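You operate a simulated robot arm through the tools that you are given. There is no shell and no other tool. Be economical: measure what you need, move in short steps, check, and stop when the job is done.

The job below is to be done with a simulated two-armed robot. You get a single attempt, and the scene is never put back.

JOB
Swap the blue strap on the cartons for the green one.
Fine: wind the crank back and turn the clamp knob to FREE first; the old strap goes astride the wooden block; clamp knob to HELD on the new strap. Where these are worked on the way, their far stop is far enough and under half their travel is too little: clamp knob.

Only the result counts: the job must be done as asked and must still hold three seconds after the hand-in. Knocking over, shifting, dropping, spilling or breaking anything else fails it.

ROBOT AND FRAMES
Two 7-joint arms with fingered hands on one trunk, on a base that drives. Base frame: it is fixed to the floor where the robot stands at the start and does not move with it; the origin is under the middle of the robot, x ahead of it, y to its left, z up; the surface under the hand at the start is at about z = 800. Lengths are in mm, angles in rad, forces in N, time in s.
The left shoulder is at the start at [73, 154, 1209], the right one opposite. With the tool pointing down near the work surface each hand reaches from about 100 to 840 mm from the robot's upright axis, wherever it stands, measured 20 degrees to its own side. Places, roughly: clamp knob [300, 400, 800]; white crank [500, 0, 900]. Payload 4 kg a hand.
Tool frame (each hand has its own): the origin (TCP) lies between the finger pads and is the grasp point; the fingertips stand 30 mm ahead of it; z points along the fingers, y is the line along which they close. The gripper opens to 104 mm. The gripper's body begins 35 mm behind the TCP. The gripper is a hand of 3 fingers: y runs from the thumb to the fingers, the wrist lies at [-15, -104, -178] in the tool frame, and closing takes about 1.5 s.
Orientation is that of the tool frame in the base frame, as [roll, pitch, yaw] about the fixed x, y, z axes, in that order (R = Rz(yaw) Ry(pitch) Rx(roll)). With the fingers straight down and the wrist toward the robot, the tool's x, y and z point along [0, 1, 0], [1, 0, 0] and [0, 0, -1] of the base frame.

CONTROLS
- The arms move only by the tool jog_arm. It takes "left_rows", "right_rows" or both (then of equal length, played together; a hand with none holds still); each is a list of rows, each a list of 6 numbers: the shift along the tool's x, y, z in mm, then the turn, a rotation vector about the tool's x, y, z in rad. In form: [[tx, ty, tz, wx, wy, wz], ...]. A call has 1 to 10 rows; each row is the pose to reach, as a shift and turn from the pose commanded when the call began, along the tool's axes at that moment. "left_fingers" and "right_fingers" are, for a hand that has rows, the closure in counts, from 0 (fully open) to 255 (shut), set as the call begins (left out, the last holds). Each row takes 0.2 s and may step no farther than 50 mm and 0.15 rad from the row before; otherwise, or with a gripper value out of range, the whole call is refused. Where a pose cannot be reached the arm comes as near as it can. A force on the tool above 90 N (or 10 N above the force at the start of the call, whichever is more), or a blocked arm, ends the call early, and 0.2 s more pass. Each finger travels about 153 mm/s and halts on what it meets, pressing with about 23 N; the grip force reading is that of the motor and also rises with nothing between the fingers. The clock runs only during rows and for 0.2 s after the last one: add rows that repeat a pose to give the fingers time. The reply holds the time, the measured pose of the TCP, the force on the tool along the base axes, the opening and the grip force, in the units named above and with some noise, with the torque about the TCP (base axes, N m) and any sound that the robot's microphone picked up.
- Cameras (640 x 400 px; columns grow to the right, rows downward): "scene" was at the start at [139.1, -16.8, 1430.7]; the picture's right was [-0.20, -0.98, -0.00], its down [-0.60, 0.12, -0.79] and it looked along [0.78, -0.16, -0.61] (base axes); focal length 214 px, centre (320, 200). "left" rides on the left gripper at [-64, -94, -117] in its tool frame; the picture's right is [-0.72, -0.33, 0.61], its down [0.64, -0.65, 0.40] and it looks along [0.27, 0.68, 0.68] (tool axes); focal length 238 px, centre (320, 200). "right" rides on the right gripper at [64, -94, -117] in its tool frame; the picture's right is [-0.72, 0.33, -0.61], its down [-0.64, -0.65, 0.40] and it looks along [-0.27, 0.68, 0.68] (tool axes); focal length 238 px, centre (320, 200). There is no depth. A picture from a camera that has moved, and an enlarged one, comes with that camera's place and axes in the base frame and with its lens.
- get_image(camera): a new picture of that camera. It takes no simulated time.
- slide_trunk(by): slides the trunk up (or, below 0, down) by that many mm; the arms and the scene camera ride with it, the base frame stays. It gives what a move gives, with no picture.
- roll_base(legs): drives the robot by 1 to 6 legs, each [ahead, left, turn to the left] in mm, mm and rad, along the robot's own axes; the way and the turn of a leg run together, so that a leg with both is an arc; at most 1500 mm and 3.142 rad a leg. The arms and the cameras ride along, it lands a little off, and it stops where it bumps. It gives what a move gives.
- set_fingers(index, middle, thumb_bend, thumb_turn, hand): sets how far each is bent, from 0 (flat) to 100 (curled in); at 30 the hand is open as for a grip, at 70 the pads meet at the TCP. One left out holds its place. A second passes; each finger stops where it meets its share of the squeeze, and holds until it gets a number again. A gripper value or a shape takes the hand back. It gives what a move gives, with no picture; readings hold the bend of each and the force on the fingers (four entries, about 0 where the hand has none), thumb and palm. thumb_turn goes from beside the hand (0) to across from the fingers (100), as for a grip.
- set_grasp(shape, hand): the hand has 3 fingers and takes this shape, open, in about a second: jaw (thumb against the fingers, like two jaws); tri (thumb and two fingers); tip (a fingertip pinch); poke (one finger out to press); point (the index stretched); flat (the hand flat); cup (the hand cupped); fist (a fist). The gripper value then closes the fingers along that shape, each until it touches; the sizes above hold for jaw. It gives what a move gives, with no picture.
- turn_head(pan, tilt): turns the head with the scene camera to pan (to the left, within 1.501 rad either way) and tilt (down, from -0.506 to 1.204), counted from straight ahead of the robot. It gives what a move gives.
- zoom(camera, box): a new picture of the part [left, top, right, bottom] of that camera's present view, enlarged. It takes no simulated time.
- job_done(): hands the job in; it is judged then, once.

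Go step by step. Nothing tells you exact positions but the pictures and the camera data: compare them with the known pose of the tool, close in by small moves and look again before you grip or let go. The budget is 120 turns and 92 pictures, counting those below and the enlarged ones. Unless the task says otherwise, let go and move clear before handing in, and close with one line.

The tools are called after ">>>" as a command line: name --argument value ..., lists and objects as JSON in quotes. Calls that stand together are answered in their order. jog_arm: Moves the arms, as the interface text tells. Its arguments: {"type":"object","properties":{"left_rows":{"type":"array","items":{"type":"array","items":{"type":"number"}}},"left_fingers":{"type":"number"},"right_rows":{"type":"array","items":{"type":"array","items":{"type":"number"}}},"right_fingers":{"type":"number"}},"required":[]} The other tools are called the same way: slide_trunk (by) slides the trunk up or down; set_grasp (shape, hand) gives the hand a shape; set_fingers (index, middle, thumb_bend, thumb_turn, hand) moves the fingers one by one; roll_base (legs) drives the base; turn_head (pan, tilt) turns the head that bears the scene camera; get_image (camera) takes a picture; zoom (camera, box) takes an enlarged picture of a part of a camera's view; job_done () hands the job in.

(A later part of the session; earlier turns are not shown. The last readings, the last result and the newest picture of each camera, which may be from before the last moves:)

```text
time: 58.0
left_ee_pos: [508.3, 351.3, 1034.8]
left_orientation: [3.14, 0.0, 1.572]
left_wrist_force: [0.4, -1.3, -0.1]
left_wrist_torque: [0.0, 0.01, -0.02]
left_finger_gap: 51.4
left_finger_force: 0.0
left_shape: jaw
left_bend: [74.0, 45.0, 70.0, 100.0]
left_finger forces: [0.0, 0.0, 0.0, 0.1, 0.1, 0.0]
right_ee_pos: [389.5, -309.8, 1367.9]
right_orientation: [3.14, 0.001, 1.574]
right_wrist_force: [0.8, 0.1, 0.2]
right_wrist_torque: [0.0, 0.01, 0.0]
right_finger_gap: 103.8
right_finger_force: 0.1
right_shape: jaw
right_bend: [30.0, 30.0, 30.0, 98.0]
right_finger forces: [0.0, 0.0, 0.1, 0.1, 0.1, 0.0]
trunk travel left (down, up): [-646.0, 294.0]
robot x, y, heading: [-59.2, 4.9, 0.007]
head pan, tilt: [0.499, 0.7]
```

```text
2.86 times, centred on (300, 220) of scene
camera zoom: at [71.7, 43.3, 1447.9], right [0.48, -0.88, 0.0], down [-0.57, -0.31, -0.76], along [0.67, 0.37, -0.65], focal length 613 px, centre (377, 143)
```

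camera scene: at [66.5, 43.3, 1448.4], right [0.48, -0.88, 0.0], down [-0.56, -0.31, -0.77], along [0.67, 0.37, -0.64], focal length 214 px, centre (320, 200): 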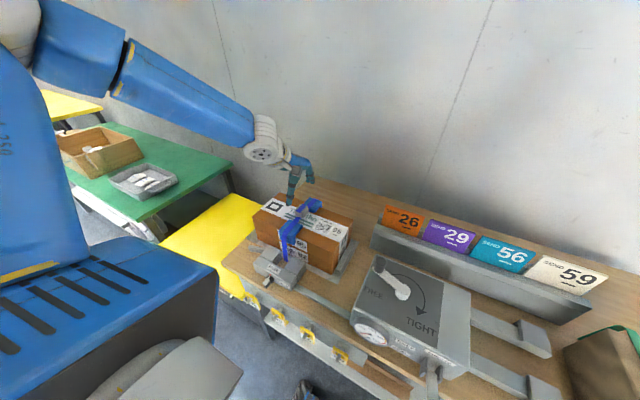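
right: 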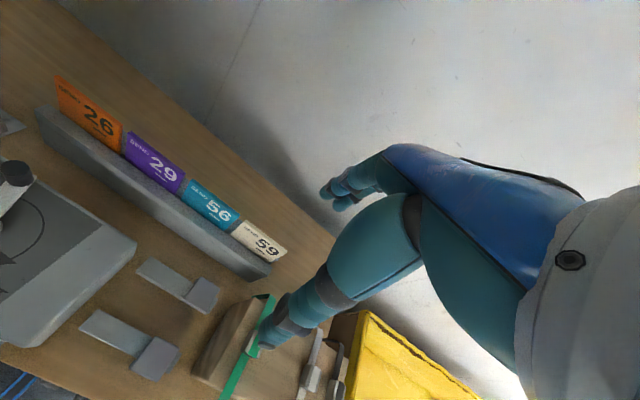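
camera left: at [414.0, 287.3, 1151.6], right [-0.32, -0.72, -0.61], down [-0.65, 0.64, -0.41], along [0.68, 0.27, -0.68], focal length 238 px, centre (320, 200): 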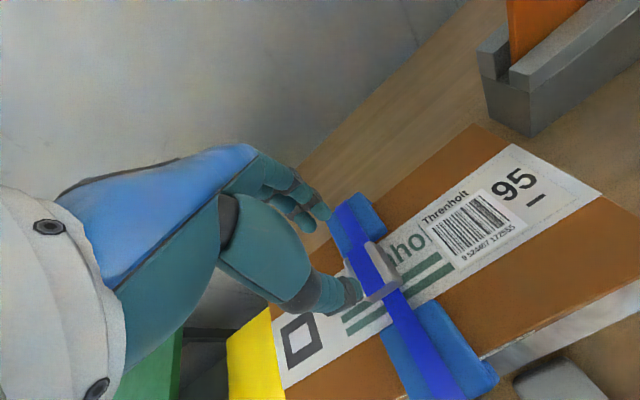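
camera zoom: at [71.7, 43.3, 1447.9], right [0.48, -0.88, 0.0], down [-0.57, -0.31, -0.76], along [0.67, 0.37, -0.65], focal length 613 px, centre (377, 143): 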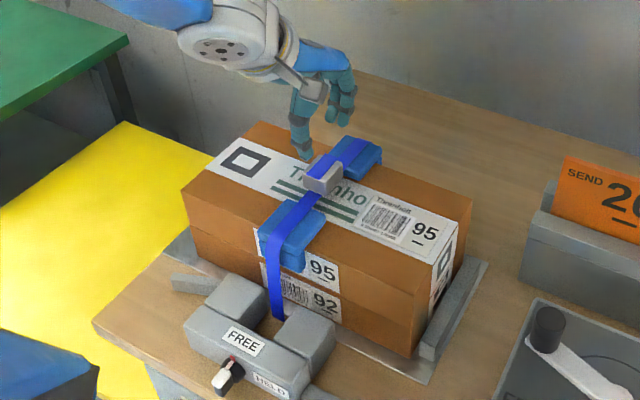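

Refined buckle position is about (499,342,960). I move over it and descend partway.

>>> jog_arm --left_rows '[[-9, -9, 0, 0, 0, 0], [-9, -9, 25, 0, 0, 0], [-9, -9, 40, 0, 0, 0], [-9, -9, 40, 0, 0, 0]]'

>>> get_image --camera "left"

>>> zoom --camera "scene" --box '[260, 160, 350, 250]'

```text
time: 59.0
left_ee_pos: [498.4, 341.4, 995.4]
left_orientation: [3.139, 0.001, 1.571]
left_wrist_force: [0.0, 0.2, 0.2]
left_wrist_torque: [0.0, 0.0, 0.01]
left_finger_gap: 51.2
left_finger_force: 0.1
left_shape: jaw
left_bend: [74.0, 45.0, 70.0, 100.0]
left_finger forces: [0.0, 0.0, 0.0, 0.0, 0.0, 0.0]
right_ee_pos: [390.7, -310.0, 1369.0]
right_orientation: [3.14, 0.0, 1.574]
right_wrist_force: [-0.1, 0.3, 0.9]
right_wrist_torque: [0.01, 0.0, -0.02]
right_finger_gap: 103.9
right_finger_force: 0.1
right_shape: jaw
right_bend: [30.0, 30.0, 30.0, 98.0]
right_finger forces: [0.1, 0.0, 0.0, 0.0, 0.0, 0.1]
trunk travel left (down, up): [-646.0, 294.0]
robot x, y, heading: [-58.5, -1.5, 0.005]
head pan, tilt: [0.499, 0.7]
```

```text
37 pictures are left
camera left: at [404.3, 278.0, 1111.5], right [-0.32, -0.72, -0.61], down [-0.65, 0.64, -0.41], along [0.68, 0.27, -0.68], focal length 238 px, centre (320, 200)
```

left: 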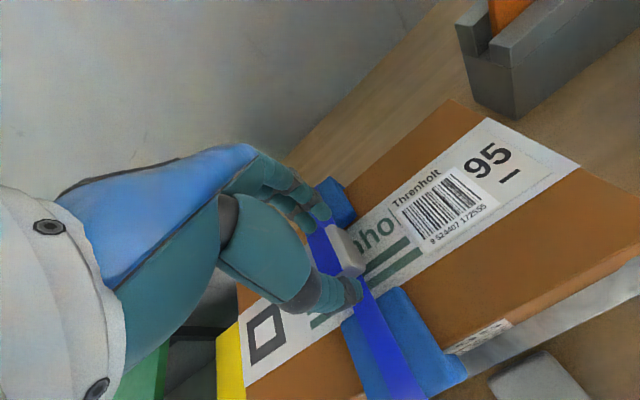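

```text
4.44 times, centred on (305, 205) of scene
camera zoom: at [71.7, 43.2, 1447.9], right [0.48, -0.88, 0.0], down [-0.57, -0.31, -0.76], along [0.67, 0.37, -0.65], focal length 953 px, centre (387, 178)
```

zoom: 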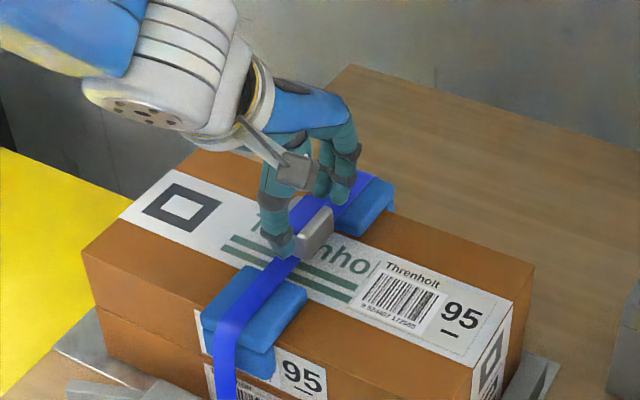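

The buckle lies centred between thumb and fingers. I go down 18 mm and close.

>>> jog_arm --left_rows '[[-1, 0, 10, 0, 0, 0], [-1, 0, 18, 0, 0, 0], [-1, 0, 18, 0, 0, 0]]'

>>> jog_arm --left_rows '[[0, 0, 0, 0, 0, 0], [0, 0, 0, 0, 0, 0], [0, 0, 0, 0, 0, 0], [0, 0, 0, 0, 0, 0], [0, 0, 0, 0, 0, 0]]' --left_fingers 255

>>> get_image --camera "left"

```text
time: 59.8
left_ee_pos: [498.8, 340.4, 976.9]
left_orientation: [3.139, 0.0, 1.573]
left_wrist_force: [0.8, 0.4, 1.0]
left_wrist_torque: [0.02, 0.01, -0.01]
left_finger_gap: 51.4
left_finger_force: 0.0
left_shape: jaw
left_bend: [74.0, 45.0, 70.0, 100.0]
left_finger forces: [0.0, 0.0, 0.0, 0.1, 0.0, 0.0]
right_ee_pos: [390.6, -309.8, 1368.5]
right_orientation: [3.14, -0.001, 1.573]
right_wrist_force: [-0.2, -0.3, 0.2]
right_wrist_torque: [0.01, 0.02, 0.0]
right_finger_gap: 103.6
right_finger_force: 0.1
right_shape: jaw
right_bend: [30.0, 30.0, 30.0, 98.0]
right_finger forces: [0.1, 0.0, 0.0, 0.0, 0.1, 0.0]
trunk travel left (down, up): [-646.0, 294.0]
robot x, y, heading: [-58.2, 3.1, -0.001]
head pan, tilt: [0.499, 0.7]
```

```text
time: 61.0
left_ee_pos: [499.0, 341.4, 978.0]
left_orientation: [3.14, 0.001, 1.571]
left_wrist_force: [-0.4, -0.5, 0.0]
left_wrist_torque: [-0.02, 0.02, 0.02]
left_finger_gap: 34.4
left_finger_force: 22.9
left_shape: jaw
left_bend: [74.0, 52.0, 74.0, 100.0]
left_finger forces: [13.5, 7.2, 0.1, 0.0, 20.8, 0.1]
right_ee_pos: [390.6, -310.3, 1368.7]
right_orientation: [3.139, 0.0, 1.574]
right_wrist_force: [-0.9, -0.5, 0.0]
right_wrist_torque: [0.02, -0.02, 0.02]
right_finger_gap: 103.8
right_finger_force: 0.1
right_shape: jaw
right_bend: [30.0, 30.0, 30.0, 98.0]
right_finger forces: [0.0, 0.0, 0.0, 0.0, 0.1, 0.0]
trunk travel left (down, up): [-646.0, 294.0]
robot x, y, heading: [-55.8, 2.4, 0.004]
head pan, tilt: [0.499, 0.7]
```

```text
35 pictures are left
camera left: at [405.1, 276.6, 1093.3], right [-0.32, -0.72, -0.61], down [-0.65, 0.64, -0.4], along [0.68, 0.27, -0.68], focal length 238 px, centre (320, 200)
```

left: 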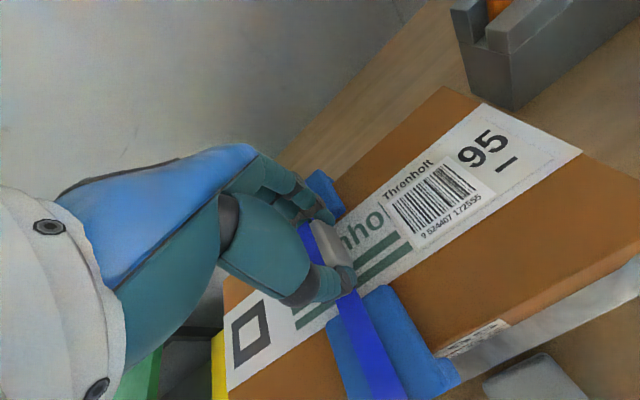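

The buckle is gripped (34 mm). I lift a little and check that only the strap comes.

>>> jog_arm --left_rows '[[0, 0, -10, 0, 0, 0], [0, 0, -20, 0, 0, 0], [0, 0, -35, 0, 0, 0], [0, 0, -35, 0, 0, 0]]'

>>> zoom --camera "scene" --box '[240, 150, 360, 290]'

```text
time: 62.0
left_ee_pos: [499.5, 339.6, 1010.4]
left_orientation: [-3.141, 0.0, 1.57]
left_wrist_force: [-0.1, -0.1, -0.7]
left_wrist_torque: [-0.03, 0.03, 0.01]
left_finger_gap: 34.5
left_finger_force: 23.1
left_shape: jaw
left_bend: [74.0, 52.0, 74.0, 100.0]
left_finger forces: [13.5, 7.2, 0.0, 0.0, 20.8, 0.0]
right_ee_pos: [390.1, -309.5, 1368.3]
right_orientation: [3.138, 0.001, 1.575]
right_wrist_force: [0.5, 0.5, 0.6]
right_wrist_torque: [-0.02, -0.02, -0.02]
right_finger_gap: 103.8
right_finger_force: 0.0
right_shape: jaw
right_bend: [30.0, 30.0, 30.0, 98.0]
right_finger forces: [0.0, 0.0, 0.0, 0.1, 0.0, 0.0]
trunk travel left (down, up): [-646.0, 294.0]
robot x, y, heading: [-57.8, -5.4, 0.006]
head pan, tilt: [0.499, 0.7]
```

```text
2.86 times, centred on (300, 220) of scene
camera zoom: at [72.4, 43.2, 1447.8], right [0.48, -0.88, 0.0], down [-0.57, -0.31, -0.76], along [0.67, 0.37, -0.65], focal length 613 px, centre (377, 143)
```

zoom: 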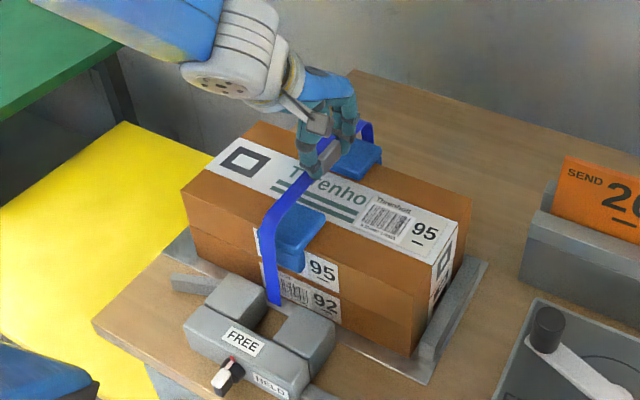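

Only the strap comes off. I lift it high, then look at the wooden block with the green strap.

>>> jog_arm --left_rows '[[0, 0, -25, 0, 0, 0], [0, 0, -55, 0, 0, 0], [0, 0, -85, 0, 0, 0], [0, 0, -115, 0, 0, 0], [0, 0, -145, 0, 0, 0], [0, 0, -175, 0, 0, 0], [0, 0, -175, 0, 0, 0]]'

>>> turn_head --pan -0.8 --tilt 0.7

>>> get_image --camera "scene"

>>> get_image --camera "right"

```text
time: 63.6
left_ee_pos: [498.9, 340.0, 1184.9]
left_orientation: [3.14, -0.001, 1.573]
left_wrist_force: [0.4, 0.0, 0.4]
left_wrist_torque: [-0.02, 0.03, 0.01]
left_finger_gap: 34.6
left_finger_force: 23.0
left_shape: jaw
left_bend: [74.0, 52.0, 74.0, 100.0]
left_finger forces: [13.5, 7.2, 0.0, 0.0, 20.7, 0.0]
right_ee_pos: [391.2, -309.8, 1368.8]
right_orientation: [3.138, 0.001, 1.574]
right_wrist_force: [0.2, 0.1, -0.5]
right_wrist_torque: [0.03, 0.03, -0.01]
right_finger_gap: 103.9
right_finger_force: 0.0
right_shape: jaw
right_bend: [30.0, 30.0, 30.0, 98.0]
right_finger forces: [0.1, 0.0, 0.0, 0.0, 0.0, 0.0]
trunk travel left (down, up): [-646.0, 294.0]
robot x, y, heading: [-56.8, -2.3, 0.008]
head pan, tilt: [0.499, 0.7]
```

```text
time: 65.1
left_ee_pos: [498.5, 341.6, 1185.9]
left_orientation: [3.14, 0.0, 1.572]
left_wrist_force: [-0.2, 0.0, -0.5]
left_wrist_torque: [0.02, 0.02, 0.0]
left_finger_gap: 34.5
left_finger_force: 22.7
left_shape: jaw
left_bend: [74.0, 52.0, 74.0, 100.0]
left_finger forces: [13.5, 7.2, 0.1, 0.0, 20.7, 0.0]
right_ee_pos: [390.1, -308.4, 1367.2]
right_orientation: [3.141, 0.0, 1.574]
right_wrist_force: [0.3, -0.5, 0.6]
right_wrist_torque: [0.01, 0.0, 0.01]
right_finger_gap: 103.9
right_finger_force: 0.1
right_shape: jaw
right_bend: [30.0, 30.0, 30.0, 98.0]
right_finger forces: [0.0, 0.0, 0.1, 0.0, 0.0, 0.0]
trunk travel left (down, up): [-646.0, 294.0]
robot x, y, heading: [-56.1, 1.4, -0.001]
head pan, tilt: [-0.799, 0.7]
```

```text
33 pictures are left
camera scene: at [57.2, -58.4, 1447.9], right [-0.71, -0.7, 0.0], down [-0.45, 0.46, -0.76], along [0.53, -0.55, -0.65], focal length 214 px, centre (320, 200)
```

scene: 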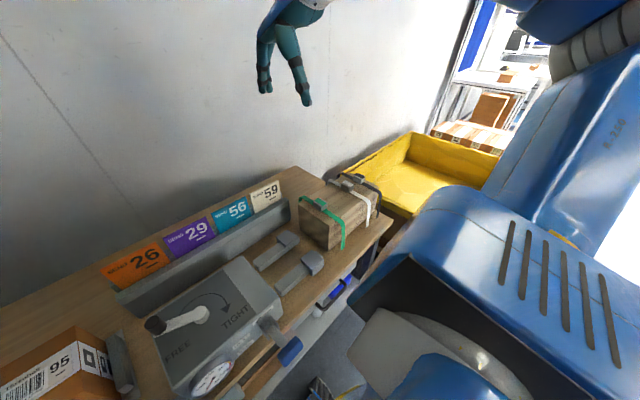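

```text
32 pictures are left
camera right: at [295.7, -246.7, 1485.5], right [0.33, -0.72, 0.61], down [-0.65, -0.64, -0.41], along [0.69, -0.27, -0.68], focal length 238 px, centre (320, 200)
```

right: 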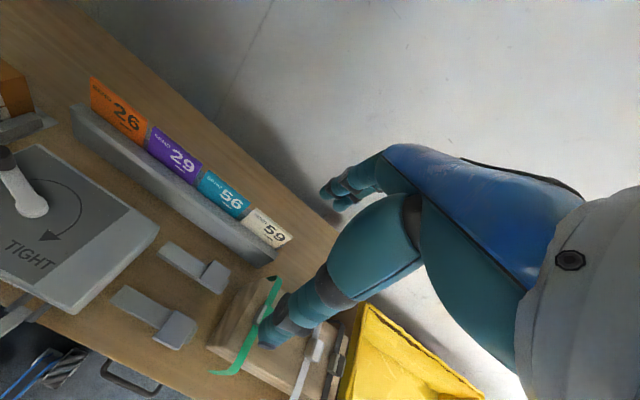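

I zoom in on the block from this head angle to triangulate the green strap and the free space.

>>> zoom --camera "scene" --box '[280, 160, 400, 260]'

```text
4.00 times, centred on (340, 210) of scene
camera zoom: at [57.2, -58.4, 1447.9], right [-0.71, -0.7, 0.0], down [-0.45, 0.46, -0.76], along [0.53, -0.55, -0.65], focal length 858 px, centre (240, 160)
```

zoom: 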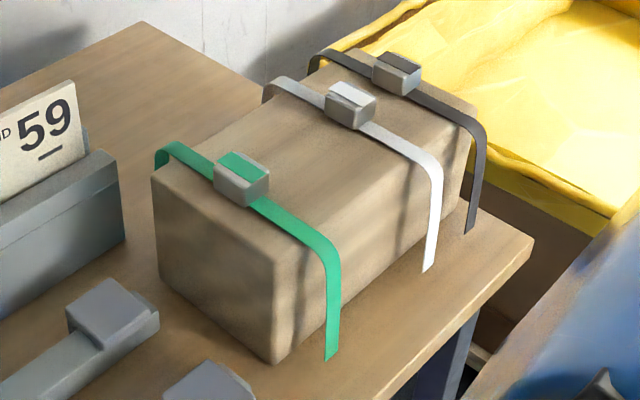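

Green buckle ≈ (451,-466,950), white ≈ (451,-617): there is room for the blue strap at y ≈ -541. I raise the trunk, then back up, drive right and come forward again.

>>> slide_trunk --by 80

>>> roll_base --legs '[[-100, 0, 0], [0, -450, 0], [100, 0, 0]]'

>>> turn_head --pan -0.3 --tilt 0.75

>>> get_image --camera "scene"

```text
time: 66.2
left_ee_pos: [498.2, 339.9, 1264.0]
left_orientation: [3.141, -0.001, 1.571]
left_wrist_force: [0.3, 0.1, -0.3]
left_wrist_torque: [-0.01, 0.01, -0.02]
left_finger_gap: 34.5
left_finger_force: 22.7
left_shape: jaw
left_bend: [74.0, 52.0, 74.0, 100.0]
left_finger forces: [13.5, 7.1, 0.0, 0.0, 20.6, 0.0]
right_ee_pos: [392.1, -309.7, 1448.6]
right_orientation: [3.141, 0.001, 1.575]
right_wrist_force: [-0.3, -0.4, -0.1]
right_wrist_torque: [-0.03, 0.01, -0.01]
right_finger_gap: 103.6
right_finger_force: 0.0
right_shape: jaw
right_bend: [30.0, 30.0, 30.0, 98.0]
right_finger forces: [0.0, 0.1, 0.0, 0.1, 0.1, 0.0]
trunk travel left (down, up): [-726.0, 214.0]
robot x, y, heading: [-55.9, 1.6, -0.001]
head pan, tilt: [-0.799, 0.7]
```

```text
time: 70.5
left_ee_pos: [489.6, -115.2, 1269.9]
left_orientation: [3.129, -0.001, 1.574]
left_wrist_force: [0.4, 0.8, -0.6]
left_wrist_torque: [-0.02, 0.0, 0.0]
left_finger_gap: 34.5
left_finger_force: 22.8
left_shape: jaw
left_bend: [74.0, 52.0, 74.0, 100.0]
left_finger forces: [13.6, 7.2, 0.0, 0.1, 20.9, 0.0]
right_ee_pos: [379.9, -766.1, 1452.3]
right_orientation: [3.129, -0.002, 1.577]
right_wrist_force: [-0.9, 0.7, 0.1]
right_wrist_torque: [-0.01, -0.01, 0.0]
right_finger_gap: 103.7
right_finger_force: 0.1
right_shape: jaw
right_bend: [30.0, 30.0, 30.0, 98.0]
right_finger forces: [0.0, 0.0, 0.0, 0.0, 0.0, 0.0]
trunk travel left (down, up): [-726.0, 214.0]
robot x, y, heading: [-53.5, -452.0, 0.006]
head pan, tilt: [-0.799, 0.7]
```

```text
time: 71.4
left_ee_pos: [503.6, -113.6, 1262.1]
left_orientation: [-3.139, 0.0, 1.573]
left_wrist_force: [0.8, 0.1, -1.3]
left_wrist_torque: [-0.02, 0.0, -0.02]
left_finger_gap: 34.8
left_finger_force: 23.1
left_shape: jaw
left_bend: [74.0, 52.0, 74.0, 100.0]
left_finger forces: [13.5, 7.2, 0.0, 0.0, 20.7, 0.0]
right_ee_pos: [397.9, -764.7, 1447.6]
right_orientation: [-3.142, -0.003, 1.576]
right_wrist_force: [0.6, -0.4, 0.2]
right_wrist_torque: [0.02, 0.0, -0.01]
right_finger_gap: 103.9
right_finger_force: 0.0
right_shape: jaw
right_bend: [30.0, 30.0, 30.0, 98.0]
right_finger forces: [0.0, 0.1, 0.0, 0.0, 0.1, 0.0]
trunk travel left (down, up): [-726.0, 214.0]
robot x, y, heading: [-54.3, -456.3, 0.003]
head pan, tilt: [-0.3, 0.75]
```

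```text
30 pictures are left
camera scene: at [81.8, -477.2, 1523.4], right [-0.29, -0.96, 0.0], down [-0.65, 0.2, -0.73], along [0.7, -0.21, -0.68], focal length 214 px, centre (320, 200)
```

scene: 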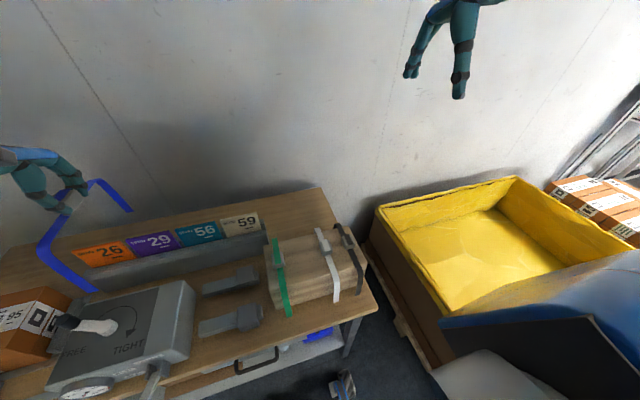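

The path is clear. I carry the blue strap over the block between green and white, still high up.

>>> jog_arm --left_rows '[[-43, -5, 0, 0, 0, 0], [-86, -10, 0, 0, 0, 0], [-129, -15, 0, 0, 0, 0], [-172, -20, 0, 0, 0, 0], [-215, -26, 0, 0, 0, 0], [-258, -31, 0, 0, 0, 0], [-301, -36, 0, 0, 0, 0], [-344, -41, 0, 0, 0, 0], [-387, -47, 0, 0, 0, 0], [-428, -52, 0, 0, 0, 0]]' --right_rows '[[-10, 0, 0, 0, 0, 0], [-20, 0, 0, 0, 0, 0], [-30, 0, 0, 0, 0, 0], [-40, 0, 0, 0, 0, 0], [-50, 0, 0, 0, 0, 0], [-60, 0, 0, 0, 0, 0], [-60, 0, 0, 0, 0, 0], [-60, 0, 0, 0, 0, 0], [-60, 0, 0, 0, 0, 0], [-60, 0, 0, 0, 0, 0]]'

>>> get_image --camera "scene"

>>> get_image --camera "left"

```text
time: 73.6
left_ee_pos: [425.4, -352.3, 1255.0]
left_orientation: [-3.141, 0.003, 1.572]
left_wrist_force: [0.6, 0.7, -0.5]
left_wrist_torque: [0.05, -0.01, 0.02]
left_finger_gap: 34.4
left_finger_force: 22.8
left_shape: jaw
left_bend: [74.0, 52.0, 74.0, 100.0]
left_finger forces: [13.8, 7.7, 0.1, 0.1, 21.4, 0.0]
left hand out of reach, approached as far as the arm can: row 6, 7, 8, 9, 10
right_ee_pos: [393.3, -824.8, 1449.5]
right_orientation: [3.138, -0.001, 1.577]
right_wrist_force: [0.4, -0.2, -0.3]
right_wrist_torque: [-0.02, -0.02, -0.02]
right_finger_gap: 103.6
right_finger_force: 0.0
right_shape: jaw
right_bend: [30.0, 30.0, 30.0, 98.0]
right_finger forces: [0.1, 0.0, 0.0, 0.0, 0.0, 0.0]
trunk travel left (down, up): [-726.0, 214.0]
robot x, y, heading: [-52.9, -456.8, 0.009]
head pan, tilt: [-0.3, 0.75]
```

```text
29 pictures are left
camera scene: at [80.4, -476.5, 1523.5], right [-0.29, -0.96, 0.0], down [-0.65, 0.2, -0.73], along [0.7, -0.21, -0.68], focal length 214 px, centre (320, 200)
```

scene: 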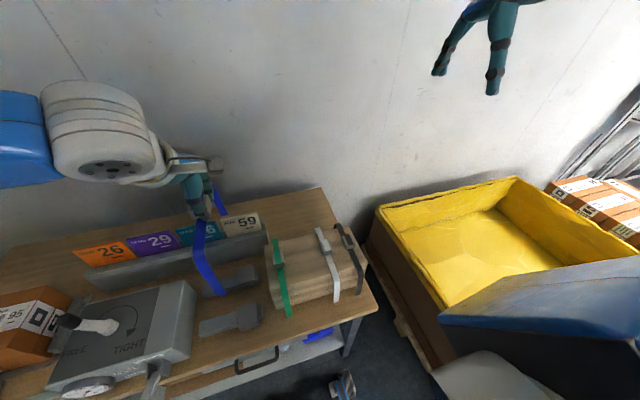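

```text
28 pictures are left
camera left: at [332.1, -416.4, 1370.3], right [-0.32, -0.72, -0.61], down [-0.65, 0.64, -0.41], along [0.68, 0.27, -0.68], focal length 238 px, centre (320, 200)
```

left: 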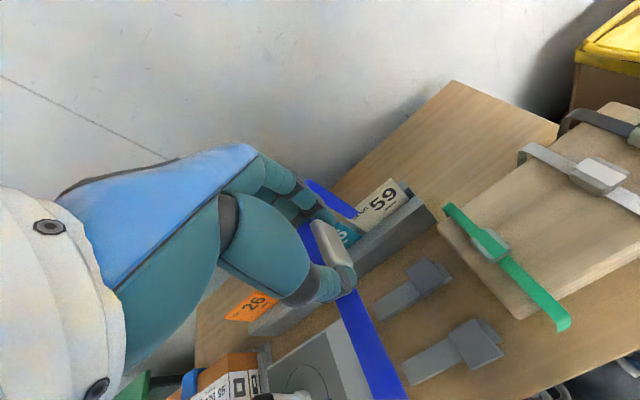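

The left arm can't cross that far, but there is still ample clearance to the pallet, so I drive 230 mm more to the right.

>>> roll_base --legs '[[0, -230, 0]]'

>>> turn_head --pan 0.25 --tilt 0.8

>>> get_image --camera "scene"

>>> get_image --camera "left"

```text
time: 75.3
left_ee_pos: [427.3, -582.8, 1253.6]
left_orientation: [3.139, 0.006, 1.571]
left_wrist_force: [0.0, 0.5, -0.7]
left_wrist_torque: [-0.07, -0.02, 0.0]
left_finger_gap: 34.3
left_finger_force: 22.7
left_shape: jaw
left_bend: [74.0, 52.0, 74.0, 100.0]
left_finger forces: [13.8, 7.7, 0.0, 0.0, 21.5, 0.0]
right_ee_pos: [394.7, -1052.8, 1449.5]
right_orientation: [3.139, 0.002, 1.576]
right_wrist_force: [0.5, -0.5, 0.3]
right_wrist_torque: [-0.02, -0.03, 0.03]
right_finger_gap: 103.8
right_finger_force: 0.1
right_shape: jaw
right_bend: [30.0, 30.0, 30.0, 98.0]
right_finger forces: [0.0, 0.0, 0.0, 0.1, 0.0, 0.0]
trunk travel left (down, up): [-726.0, 214.0]
robot x, y, heading: [-50.5, -682.2, -0.001]
head pan, tilt: [-0.3, 0.75]
```

```text
time: 76.3
left_ee_pos: [425.8, -584.0, 1255.0]
left_orientation: [3.137, 0.005, 1.573]
left_wrist_force: [-0.6, -1.2, -1.2]
left_wrist_torque: [0.01, 0.04, 0.0]
left_finger_gap: 34.1
left_finger_force: 23.1
left_shape: jaw
left_bend: [74.0, 52.0, 74.0, 100.0]
left_finger forces: [13.8, 7.7, 0.0, 0.1, 21.5, 0.1]
right_ee_pos: [393.4, -1055.4, 1448.2]
right_orientation: [3.137, 0.0, 1.576]
right_wrist_force: [-0.1, 0.5, -1.0]
right_wrist_torque: [0.0, 0.0, 0.01]
right_finger_gap: 103.8
right_finger_force: 0.1
right_shape: jaw
right_bend: [30.0, 30.0, 30.0, 98.0]
right_finger forces: [0.0, 0.0, 0.0, 0.1, 0.0, 0.0]
trunk travel left (down, up): [-726.0, 214.0]
robot x, y, heading: [-54.6, -688.5, 0.008]
head pan, tilt: [0.25, 0.799]
```

```text
27 pictures are left
camera scene: at [79.6, -663.9, 1519.6], right [0.25, -0.97, 0.0], down [-0.7, -0.18, -0.7], along [0.67, 0.17, -0.72], focal length 214 px, centre (320, 200)
```

scene: 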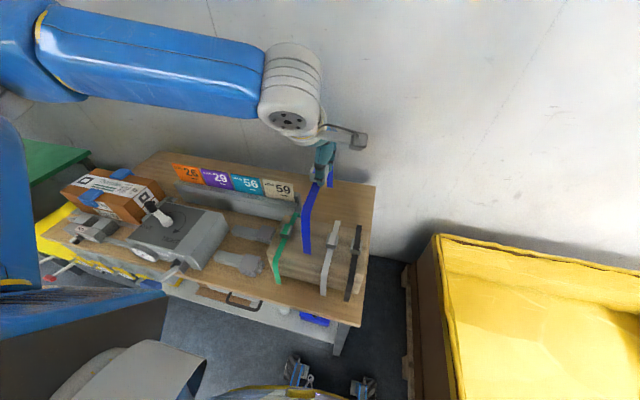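

```text
26 pictures are left
camera left: at [331.8, -647.9, 1370.6], right [-0.32, -0.72, -0.61], down [-0.65, 0.64, -0.41], along [0.69, 0.27, -0.68], focal length 238 px, centre (320, 200)
```

left: 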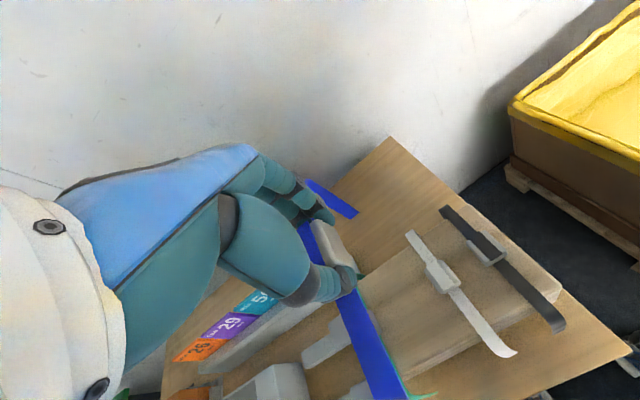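

White and dark buckles confirm the block map. I move over y=-541, x=453 and come down to just above the block.

>>> jog_arm --left_rows '[[22, 14, 0, 0, 0, 0], [43, 27, 0, 0, 0, 0], [43, 27, 35, 0, 0, 0], [43, 27, 70, 0, 0, 0], [43, 27, 105, 0, 0, 0], [43, 27, 130, 0, 0, 0], [43, 27, 130, 0, 0, 0]]'

>>> zoom --camera "scene" --box '[240, 140, 400, 320]'

>>> get_image --camera "left"

```text
time: 77.9
left_ee_pos: [445.9, -531.7, 1131.3]
left_orientation: [3.138, 0.004, 1.57]
left_wrist_force: [-0.1, -0.3, -2.3]
left_wrist_torque: [0.01, -0.04, -0.03]
left_finger_gap: 34.0
left_finger_force: 22.8
left_shape: jaw
left_bend: [74.0, 52.0, 74.0, 100.0]
left_finger forces: [13.8, 7.7, 0.0, 0.0, 21.5, 0.0]
left hand out of reach, approached as far as the arm can: row 6, 7
right_ee_pos: [392.8, -1056.9, 1449.1]
right_orientation: [3.136, -0.002, 1.575]
right_wrist_force: [0.2, 0.7, 0.6]
right_wrist_torque: [-0.01, 0.01, 0.0]
right_finger_gap: 103.5
right_finger_force: 0.1
right_shape: jaw
right_bend: [30.0, 30.0, 30.0, 98.0]
right_finger forces: [0.0, 0.1, 0.1, 0.0, 0.0, 0.0]
trunk travel left (down, up): [-726.0, 214.0]
robot x, y, heading: [-49.9, -685.8, 0.004]
head pan, tilt: [0.25, 0.799]
```

```text
2.22 times, centred on (320, 230) of scene
camera zoom: at [79.0, -664.7, 1519.7], right [0.25, -0.97, 0.0], down [-0.69, -0.18, -0.7], along [0.67, 0.17, -0.72], focal length 477 px, centre (320, 133)
```

zoom: 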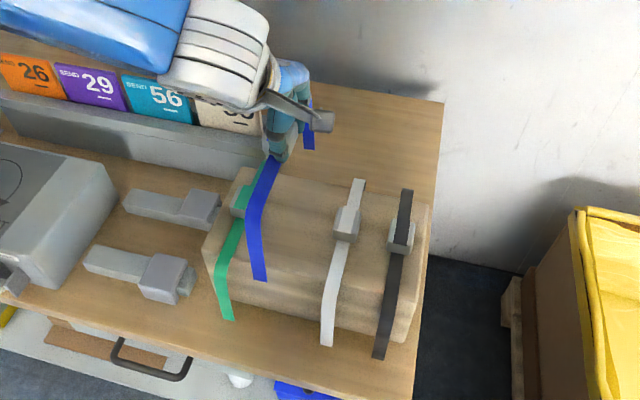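

```text
24 pictures are left
camera left: at [351.8, -595.3, 1246.7], right [-0.32, -0.72, -0.61], down [-0.65, 0.64, -0.41], along [0.69, 0.27, -0.68], focal length 238 px, centre (320, 200)
```

left: 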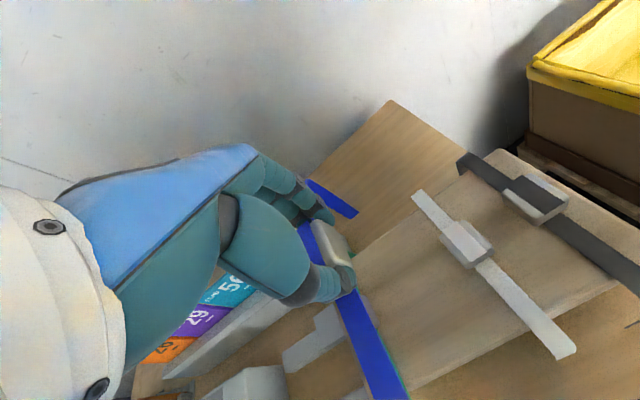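

Measured in the air, the strap sits about 8 mm left of the TCP and spans the block well in x. I shift 14 mm toward the white strap, then check before lowering.

>>> jog_arm --left_rows '[[-7, 1, 0, 0, 0, 0], [-14, 2, 0, 0, 0, 0], [-14, 2, 0, 0, 0, 0]]'

>>> slide_trunk --by -55

>>> zoom --camera "scene" --box '[260, 110, 400, 290]'

```text
time: 78.7
left_ee_pos: [445.7, -536.2, 1135.8]
left_orientation: [3.138, 0.002, 1.571]
left_wrist_force: [-0.7, -0.1, -1.5]
left_wrist_torque: [0.03, -0.03, 0.01]
left_finger_gap: 34.4
left_finger_force: 22.7
left_shape: jaw
left_bend: [74.0, 52.0, 74.0, 100.0]
left_finger forces: [13.7, 7.7, 0.0, 0.0, 21.5, 0.1]
left hand out of reach, approached as far as the arm can: row 1, 2, 3
right_ee_pos: [393.7, -1056.1, 1450.4]
right_orientation: [3.138, -0.001, 1.574]
right_wrist_force: [0.0, 0.1, -0.2]
right_wrist_torque: [-0.01, -0.01, 0.0]
right_finger_gap: 104.0
right_finger_force: 0.0
right_shape: jaw
right_bend: [30.0, 30.0, 30.0, 98.0]
right_finger forces: [0.0, 0.1, 0.1, 0.0, 0.0, 0.0]
trunk travel left (down, up): [-726.0, 214.0]
robot x, y, heading: [-49.4, -687.8, 0.005]
head pan, tilt: [0.25, 0.799]
```

```text
time: 79.7
left_ee_pos: [444.1, -538.0, 1080.8]
left_orientation: [3.139, 0.003, 1.571]
left_wrist_force: [-0.4, 0.4, -0.7]
left_wrist_torque: [-0.02, -0.02, -0.03]
left_finger_gap: 34.6
left_finger_force: 23.1
left_shape: jaw
left_bend: [74.0, 52.0, 74.0, 100.0]
left_finger forces: [13.8, 7.7, 0.0, 0.0, 21.5, 0.1]
right_ee_pos: [393.2, -1056.9, 1393.8]
right_orientation: [3.137, -0.001, 1.574]
right_wrist_force: [-0.4, -0.2, -0.7]
right_wrist_torque: [-0.02, -0.02, 0.01]
right_finger_gap: 103.4
right_finger_force: 0.1
right_shape: jaw
right_bend: [30.0, 30.0, 30.0, 98.0]
right_finger forces: [0.0, 0.1, 0.0, 0.0, 0.0, 0.0]
trunk travel left (down, up): [-671.0, 269.0]
robot x, y, heading: [-49.5, -689.4, 0.004]
head pan, tilt: [0.25, 0.799]
```

```text
2.22 times, centred on (330, 200) of scene
camera zoom: at [79.5, -665.6, 1464.6], right [0.25, -0.97, 0.0], down [-0.7, -0.18, -0.7], along [0.67, 0.17, -0.72], focal length 477 px, centre (298, 200)
```

zoom: 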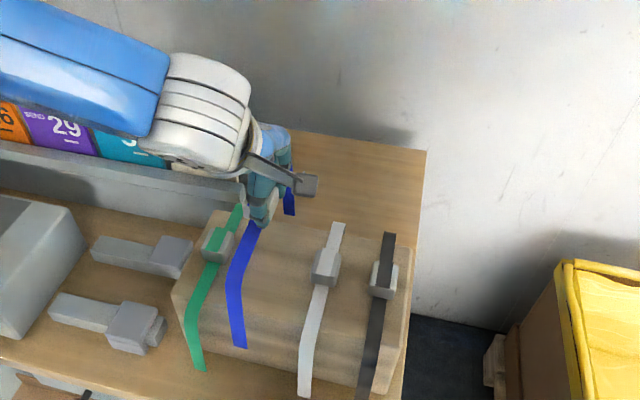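

Legs clear the block on both sides (about 37 mm in front, 22 mm behind). I lower by the trunk.

>>> slide_trunk --by -90

>>> zoom --camera "scene" --box '[250, 70, 390, 250]'

```text
time: 80.9
left_ee_pos: [444.7, -538.2, 990.8]
left_orientation: [3.14, 0.004, 1.57]
left_wrist_force: [0.7, -0.7, -0.1]
left_wrist_torque: [0.01, 0.0, 0.01]
left_finger_gap: 34.4
left_finger_force: 23.2
left_shape: jaw
left_bend: [74.0, 52.0, 74.0, 100.0]
left_finger forces: [13.8, 7.7, 0.1, 0.0, 21.5, 0.1]
right_ee_pos: [393.7, -1056.4, 1304.5]
right_orientation: [3.137, -0.002, 1.576]
right_wrist_force: [-0.1, -0.2, -0.4]
right_wrist_torque: [-0.04, -0.02, 0.02]
right_finger_gap: 103.6
right_finger_force: 0.1
right_shape: jaw
right_bend: [30.0, 30.0, 30.0, 98.0]
right_finger forces: [0.1, 0.0, 0.0, 0.0, 0.1, 0.0]
trunk travel left (down, up): [-581.0, 359.0]
robot x, y, heading: [-55.5, -688.6, 0.001]
head pan, tilt: [0.25, 0.799]
```

```text
2.22 times, centred on (320, 160) of scene
camera zoom: at [79.4, -665.5, 1374.6], right [0.25, -0.97, 0.0], down [-0.7, -0.18, -0.7], along [0.67, 0.17, -0.72], focal length 477 px, centre (320, 289)
```

zoom: 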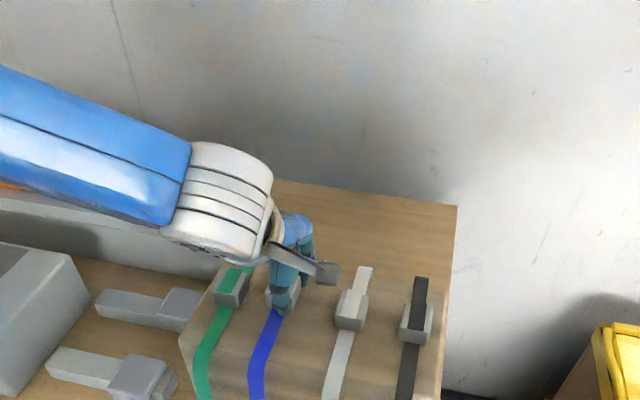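

It is coming down well astride the block. I lower further in small steps until touch.

>>> slide_trunk --by -18

>>> slide_trunk --by -8

>>> get_image --camera "left"

```text
time: 81.6
left_ee_pos: [443.0, -537.7, 976.3]
left_orientation: [3.132, 0.004, 1.569]
left_wrist_force: [-1.3, 0.2, 16.9]
left_wrist_torque: [0.03, 0.1, 0.01]
left_finger_gap: 35.6
left_finger_force: 23.0
left_shape: jaw
left_bend: [74.0, 52.0, 74.0, 100.0]
left_finger forces: [14.7, 8.5, 0.0, 0.1, 26.5, 0.0]
right_ee_pos: [391.7, -1057.7, 1286.8]
right_orientation: [3.137, -0.002, 1.576]
right_wrist_force: [-0.8, 0.0, -0.2]
right_wrist_torque: [-0.02, -0.01, 0.0]
right_finger_gap: 103.8
right_finger_force: 0.1
right_shape: jaw
right_bend: [30.0, 30.0, 30.0, 98.0]
right_finger forces: [0.0, 0.0, 0.1, 0.0, 0.1, 0.0]
trunk travel left (down, up): [-563.0, 377.0]
robot x, y, heading: [-57.4, -685.5, 0.005]
head pan, tilt: [0.25, 0.799]
```

```text
time: 82.2
left_ee_pos: [442.4, -539.3, 975.4]
left_orientation: [3.118, 0.004, 1.57]
left_wrist_force: [0.5, 7.8, 58.3]
left_wrist_torque: [0.42, 0.65, 0.21]
left_finger_gap: 38.4
left_finger_force: 23.4
left_shape: jaw
left_bend: [74.0, 50.0, 77.0, 100.0]
left_finger forces: [16.8, 16.7, 0.0, 0.0, 57.8, 0.0]
right_ee_pos: [386.7, -1059.2, 1282.2]
right_orientation: [3.132, -0.001, 1.574]
right_wrist_force: [0.4, -0.1, -0.4]
right_wrist_torque: [0.04, 0.01, 0.0]
right_finger_gap: 103.9
right_finger_force: 0.1
right_shape: jaw
right_bend: [30.0, 30.0, 30.0, 98.0]
right_finger forces: [0.0, 0.0, 0.0, 0.0, 0.0, 0.1]
trunk travel left (down, up): [-555.0, 385.0]
robot x, y, heading: [-53.4, -687.4, 0.004]
head pan, tilt: [0.25, 0.799]
```

```text
21 pictures are left
camera left: at [345.5, -602.5, 1089.3], right [-0.31, -0.72, -0.62], down [-0.64, 0.64, -0.42], along [0.7, 0.27, -0.66], focal length 238 px, centre (320, 200)
```

left: 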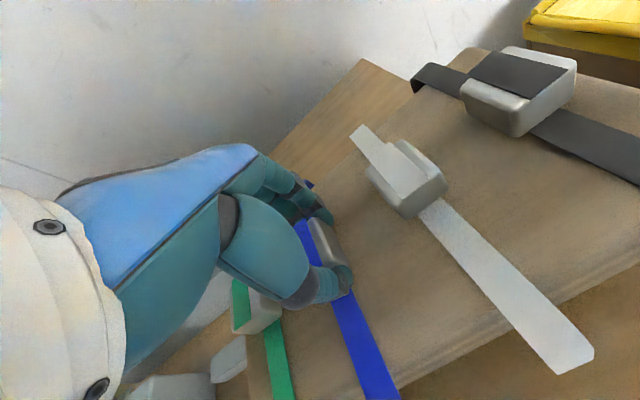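

It's seated (pressing now). I relieve the pressure, open, and rise.

>>> slide_trunk --by 9

>>> jog_arm --left_rows '[[0, 0, 0, 0, 0, 0], [0, 0, 0, 0, 0, 0], [0, 0, 0, 0, 0, 0], [0, 0, 0, 0, 0, 0], [0, 0, 0, 0, 0, 0]]' --left_fingers 110

>>> slide_trunk --by 70

>>> get_image --camera "left"

```text
time: 82.7
left_ee_pos: [442.2, -538.8, 973.9]
left_orientation: [3.136, 0.001, 1.569]
left_wrist_force: [7.2, 1.3, 22.8]
left_wrist_torque: [0.09, -0.43, 0.01]
left_finger_gap: 37.8
left_finger_force: 23.6
left_shape: jaw
left_bend: [74.0, 50.0, 76.0, 100.0]
left_finger forces: [17.9, 15.1, 0.0, 0.0, 25.1, 0.0]
right_ee_pos: [390.6, -1057.9, 1287.0]
right_orientation: [3.135, -0.002, 1.575]
right_wrist_force: [-0.8, 0.4, -0.5]
right_wrist_torque: [-0.04, -0.01, 0.02]
right_finger_gap: 103.8
right_finger_force: 0.0
right_shape: jaw
right_bend: [30.0, 30.0, 30.0, 98.0]
right_finger forces: [0.0, 0.1, 0.0, 0.1, 0.1, 0.1]
trunk travel left (down, up): [-564.0, 376.0]
robot x, y, heading: [-54.3, -685.3, -0.001]
head pan, tilt: [0.25, 0.799]
```

```text
time: 83.9
left_ee_pos: [443.4, -537.7, 974.3]
left_orientation: [3.135, 0.002, 1.571]
left_wrist_force: [3.4, -0.2, 17.7]
left_wrist_torque: [0.09, 0.22, -0.02]
left_finger_gap: 53.5
left_finger_force: 0.0
left_shape: jaw
left_bend: [74.0, 43.0, 73.0, 100.0]
left_finger forces: [0.1, 3.9, 0.0, 0.0, 13.9, 0.1]
right_ee_pos: [391.3, -1058.7, 1286.4]
right_orientation: [3.137, -0.002, 1.577]
right_wrist_force: [-0.2, -1.1, -0.2]
right_wrist_torque: [0.0, -0.03, -0.03]
right_finger_gap: 103.5
right_finger_force: 0.0
right_shape: jaw
right_bend: [30.0, 30.0, 30.0, 98.0]
right_finger forces: [0.0, 0.0, 0.0, 0.0, 0.0, 0.1]
trunk travel left (down, up): [-564.0, 376.0]
robot x, y, heading: [-53.7, -686.4, 0.003]
head pan, tilt: [0.25, 0.799]
```

```text
time: 85.0
left_ee_pos: [445.5, -537.1, 1043.4]
left_orientation: [3.14, 0.004, 1.571]
left_wrist_force: [0.1, -0.2, -0.2]
left_wrist_torque: [0.01, 0.0, -0.03]
left_finger_gap: 58.7
left_finger_force: 0.2
left_shape: jaw
left_bend: [74.0, 42.0, 66.0, 100.0]
left_finger forces: [0.0, 0.1, 0.1, 0.0, 0.0, 0.0]
right_ee_pos: [393.9, -1057.2, 1356.5]
right_orientation: [3.139, -0.001, 1.574]
right_wrist_force: [0.5, 1.1, 0.2]
right_wrist_torque: [0.05, -0.02, -0.02]
right_finger_gap: 103.7
right_finger_force: 0.1
right_shape: jaw
right_bend: [30.0, 30.0, 30.0, 98.0]
right_finger forces: [0.0, 0.1, 0.1, 0.1, 0.1, 0.1]
trunk travel left (down, up): [-634.0, 306.0]
robot x, y, heading: [-52.4, -684.9, -0.0]
head pan, tilt: [0.25, 0.799]
```

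```text
20 pictures are left
camera left: at [350.9, -600.5, 1160.0], right [-0.32, -0.72, -0.61], down [-0.65, 0.64, -0.41], along [0.69, 0.27, -0.68], focal length 238 px, centre (320, 200)
```

left: 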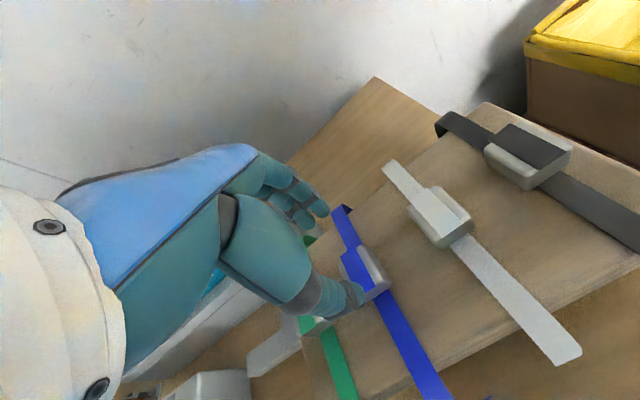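

Blue sits astride the block. Now I move over the green buckle.

>>> jog_arm --left_rows '[[35, 2, -10, 0, 0, 0], [69, 4, -10, 0, 0, 0], [69, 4, 10, 0, 0, 0], [69, 4, 25, 0, 0, 0], [69, 4, 25, 0, 0, 0]]'

>>> get_image --camera "left"

>>> zoom --camera "scene" --box '[250, 110, 390, 290]'

```text
time: 86.2
left_ee_pos: [447.7, -468.8, 1019.2]
left_orientation: [3.138, 0.004, 1.572]
left_wrist_force: [0.5, 0.3, 0.2]
left_wrist_torque: [0.02, 0.0, -0.02]
left_finger_gap: 58.8
left_finger_force: 0.1
left_shape: jaw
left_bend: [74.0, 42.0, 66.0, 100.0]
left_finger forces: [0.1, 0.0, 0.0, 0.0, 0.0, 0.0]
right_ee_pos: [391.0, -1057.5, 1357.5]
right_orientation: [3.136, -0.003, 1.576]
right_wrist_force: [-0.2, -0.7, -0.2]
right_wrist_torque: [0.05, -0.01, 0.01]
right_finger_gap: 103.7
right_finger_force: 0.1
right_shape: jaw
right_bend: [30.0, 30.0, 30.0, 98.0]
right_finger forces: [0.0, 0.0, 0.0, 0.0, 0.0, 0.0]
trunk travel left (down, up): [-634.0, 306.0]
robot x, y, heading: [-53.3, -687.3, 0.009]
head pan, tilt: [0.25, 0.799]
```

```text
19 pictures are left
camera left: at [353.9, -532.3, 1136.1], right [-0.32, -0.72, -0.61], down [-0.65, 0.64, -0.41], along [0.69, 0.27, -0.68], focal length 238 px, centre (320, 200)
```

left: 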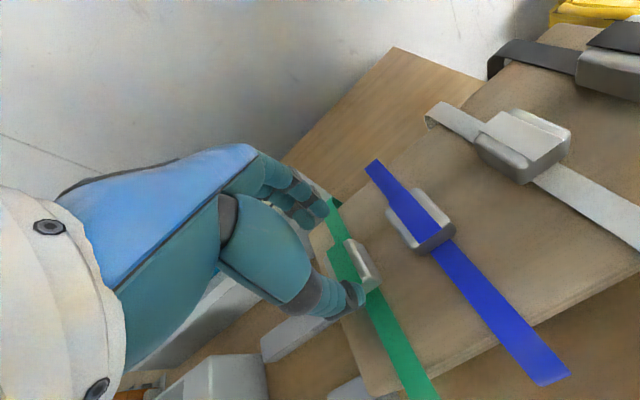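

```text
2.22 times, centred on (320, 200) of scene
camera zoom: at [78.5, -666.1, 1427.7], right [0.25, -0.97, 0.0], down [-0.69, -0.18, -0.7], along [0.67, 0.18, -0.72], focal length 477 px, centre (320, 200)
```

zoom: 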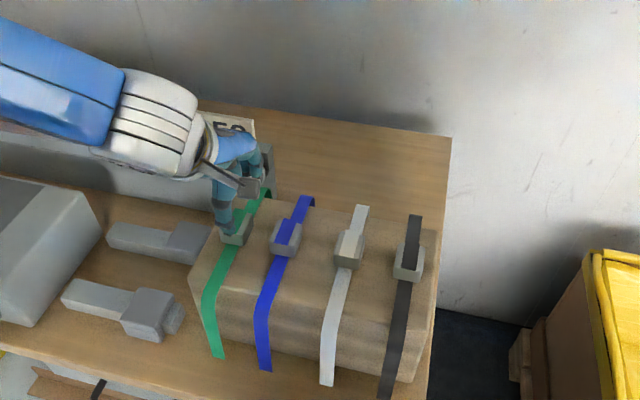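

Perfectly over the green buckle. I lower to the same grip height and close.

>>> slide_trunk --by -42

>>> jog_arm --left_rows '[[0, 0, 0, 0, 0, 0], [0, 0, 0, 0, 0, 0], [0, 0, 0, 0, 0, 0], [0, 0, 0, 0, 0, 0], [0, 0, 0, 0, 0, 0]]' --left_fingers 255

>>> slide_trunk --by 30

>>> get_image --camera "left"

```text
time: 87.1
left_ee_pos: [448.0, -468.9, 978.6]
left_orientation: [3.137, 0.004, 1.571]
left_wrist_force: [-0.1, 0.6, 0.4]
left_wrist_torque: [0.02, 0.02, -0.01]
left_finger_gap: 59.0
left_finger_force: 0.0
left_shape: jaw
left_bend: [74.0, 42.0, 66.0, 100.0]
left_finger forces: [0.1, 0.1, 0.0, 0.1, 0.1, 0.1]
right_ee_pos: [393.7, -1056.3, 1316.4]
right_orientation: [3.136, -0.002, 1.574]
right_wrist_force: [0.5, 0.3, -1.0]
right_wrist_torque: [0.0, 0.01, 0.0]
right_finger_gap: 103.5
right_finger_force: 0.1
right_shape: jaw
right_bend: [30.0, 30.0, 30.0, 98.0]
right_finger forces: [0.0, 0.1, 0.1, 0.0, 0.1, 0.1]
trunk travel left (down, up): [-592.0, 348.0]
robot x, y, heading: [-55.0, -689.3, 0.006]
head pan, tilt: [0.25, 0.799]
```

```text
time: 88.3
left_ee_pos: [448.2, -468.0, 977.9]
left_orientation: [3.14, 0.005, 1.572]
left_wrist_force: [-0.4, 0.1, 0.0]
left_wrist_torque: [-0.01, -0.02, -0.02]
left_finger_gap: 34.7
left_finger_force: 23.3
left_shape: jaw
left_bend: [74.0, 52.0, 74.0, 100.0]
left_finger forces: [13.5, 7.2, 0.0, 0.1, 20.6, 0.0]
right_ee_pos: [392.7, -1056.2, 1315.9]
right_orientation: [3.139, -0.002, 1.577]
right_wrist_force: [0.4, 0.5, 0.4]
right_wrist_torque: [-0.03, -0.01, 0.03]
right_finger_gap: 103.7
right_finger_force: 0.1
right_shape: jaw
right_bend: [30.0, 30.0, 30.0, 98.0]
right_finger forces: [0.0, 0.0, 0.1, 0.0, 0.0, 0.1]
trunk travel left (down, up): [-592.0, 348.0]
robot x, y, heading: [-54.7, -686.5, 0.004]
head pan, tilt: [0.25, 0.799]
```

```text
time: 89.0
left_ee_pos: [448.0, -468.2, 1006.9]
left_orientation: [3.138, 0.004, 1.572]
left_wrist_force: [-0.3, -0.3, -1.1]
left_wrist_torque: [-0.05, 0.02, 0.03]
left_finger_gap: 34.9
left_finger_force: 23.3
left_shape: jaw
left_bend: [74.0, 52.0, 74.0, 100.0]
left_finger forces: [13.5, 7.1, 0.1, 0.0, 20.7, 0.1]
right_ee_pos: [393.1, -1056.4, 1345.4]
right_orientation: [3.138, -0.001, 1.575]
right_wrist_force: [-0.2, 0.3, 0.3]
right_wrist_torque: [0.02, 0.0, 0.03]
right_finger_gap: 103.7
right_finger_force: 0.0
right_shape: jaw
right_bend: [30.0, 30.0, 30.0, 98.0]
right_finger forces: [0.0, 0.0, 0.0, 0.0, 0.1, 0.1]
trunk travel left (down, up): [-622.0, 318.0]
robot x, y, heading: [-52.9, -684.1, 0.005]
head pan, tilt: [0.25, 0.799]
```

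```text
17 pictures are left
camera left: at [354.7, -531.7, 1123.8], right [-0.32, -0.72, -0.61], down [-0.65, 0.64, -0.41], along [0.69, 0.27, -0.68], focal length 238 px, centre (320, 200)
```

left: 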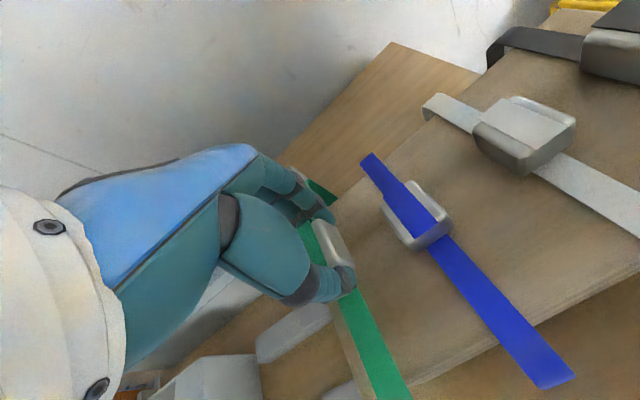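

Green strap is in hand. I lift it high and drive back to the cartons.

>>> slide_trunk --by 250

>>> roll_base --legs '[[-100, 0, 0], [0, 690, 0], [100, 0, 0]]'

>>> turn_head --pan 0.55 --tilt 0.8

```text
time: 91.6
left_ee_pos: [449.5, -468.3, 1258.3]
left_orientation: [3.137, 0.004, 1.571]
left_wrist_force: [-0.1, -0.1, -0.4]
left_wrist_torque: [-0.01, 0.0, -0.01]
left_finger_gap: 35.1
left_finger_force: 22.9
left_shape: jaw
left_bend: [74.0, 52.0, 74.0, 100.0]
left_finger forces: [13.5, 7.2, 0.0, 0.1, 20.7, 0.1]
right_ee_pos: [393.3, -1057.4, 1595.0]
right_orientation: [3.137, -0.001, 1.573]
right_wrist_force: [0.8, -0.9, 0.0]
right_wrist_torque: [-0.01, -0.01, -0.01]
right_finger_gap: 103.6
right_finger_force: 0.1
right_shape: jaw
right_bend: [30.0, 30.0, 30.0, 98.0]
right_finger forces: [0.0, 0.0, 0.0, 0.0, 0.1, 0.0]
trunk travel left (down, up): [-872.0, 68.0]
robot x, y, heading: [-50.1, -689.3, 0.005]
head pan, tilt: [0.25, 0.799]
```

```text
time: 96.9
left_ee_pos: [434.9, 224.5, 1263.5]
left_orientation: [3.124, 0.005, 1.572]
left_wrist_force: [-0.6, 0.2, -1.1]
left_wrist_torque: [0.03, 0.0, 0.01]
left_finger_gap: 34.5
left_finger_force: 23.0
left_shape: jaw
left_bend: [74.0, 52.0, 74.0, 100.0]
left_finger forces: [13.4, 7.2, 0.0, 0.1, 20.7, 0.0]
right_ee_pos: [373.5, -364.4, 1601.8]
right_orientation: [3.122, -0.001, 1.577]
right_wrist_force: [0.3, 1.0, -0.2]
right_wrist_torque: [0.01, -0.02, 0.01]
right_finger_gap: 103.6
right_finger_force: 0.0
right_shape: jaw
right_bend: [30.0, 30.0, 30.0, 98.0]
right_finger forces: [0.1, 0.0, 0.0, 0.0, 0.0, 0.0]
trunk travel left (down, up): [-872.0, 68.0]
robot x, y, heading: [-52.4, -0.4, 0.007]
head pan, tilt: [0.25, 0.799]
```

```text
time: 97.7
left_ee_pos: [442.4, 224.6, 1261.0]
left_orientation: [3.133, 0.004, 1.572]
left_wrist_force: [0.6, -0.8, -1.0]
left_wrist_torque: [-0.01, -0.04, -0.02]
left_finger_gap: 34.5
left_finger_force: 23.2
left_shape: jaw
left_bend: [74.0, 52.0, 74.0, 100.0]
left_finger forces: [13.6, 7.3, 0.0, 0.0, 20.8, 0.0]
right_ee_pos: [385.6, -362.2, 1599.9]
right_orientation: [3.129, -0.001, 1.579]
right_wrist_force: [-0.2, 0.1, 0.3]
right_wrist_torque: [-0.02, -0.03, -0.02]
right_finger_gap: 103.6
right_finger_force: 0.0
right_shape: jaw
right_bend: [30.0, 30.0, 30.0, 98.0]
right_finger forces: [0.0, 0.0, 0.0, 0.0, 0.0, 0.0]
trunk travel left (down, up): [-872.0, 68.0]
robot x, y, heading: [-56.3, 6.9, 0.008]
head pan, tilt: [0.55, 0.799]
```

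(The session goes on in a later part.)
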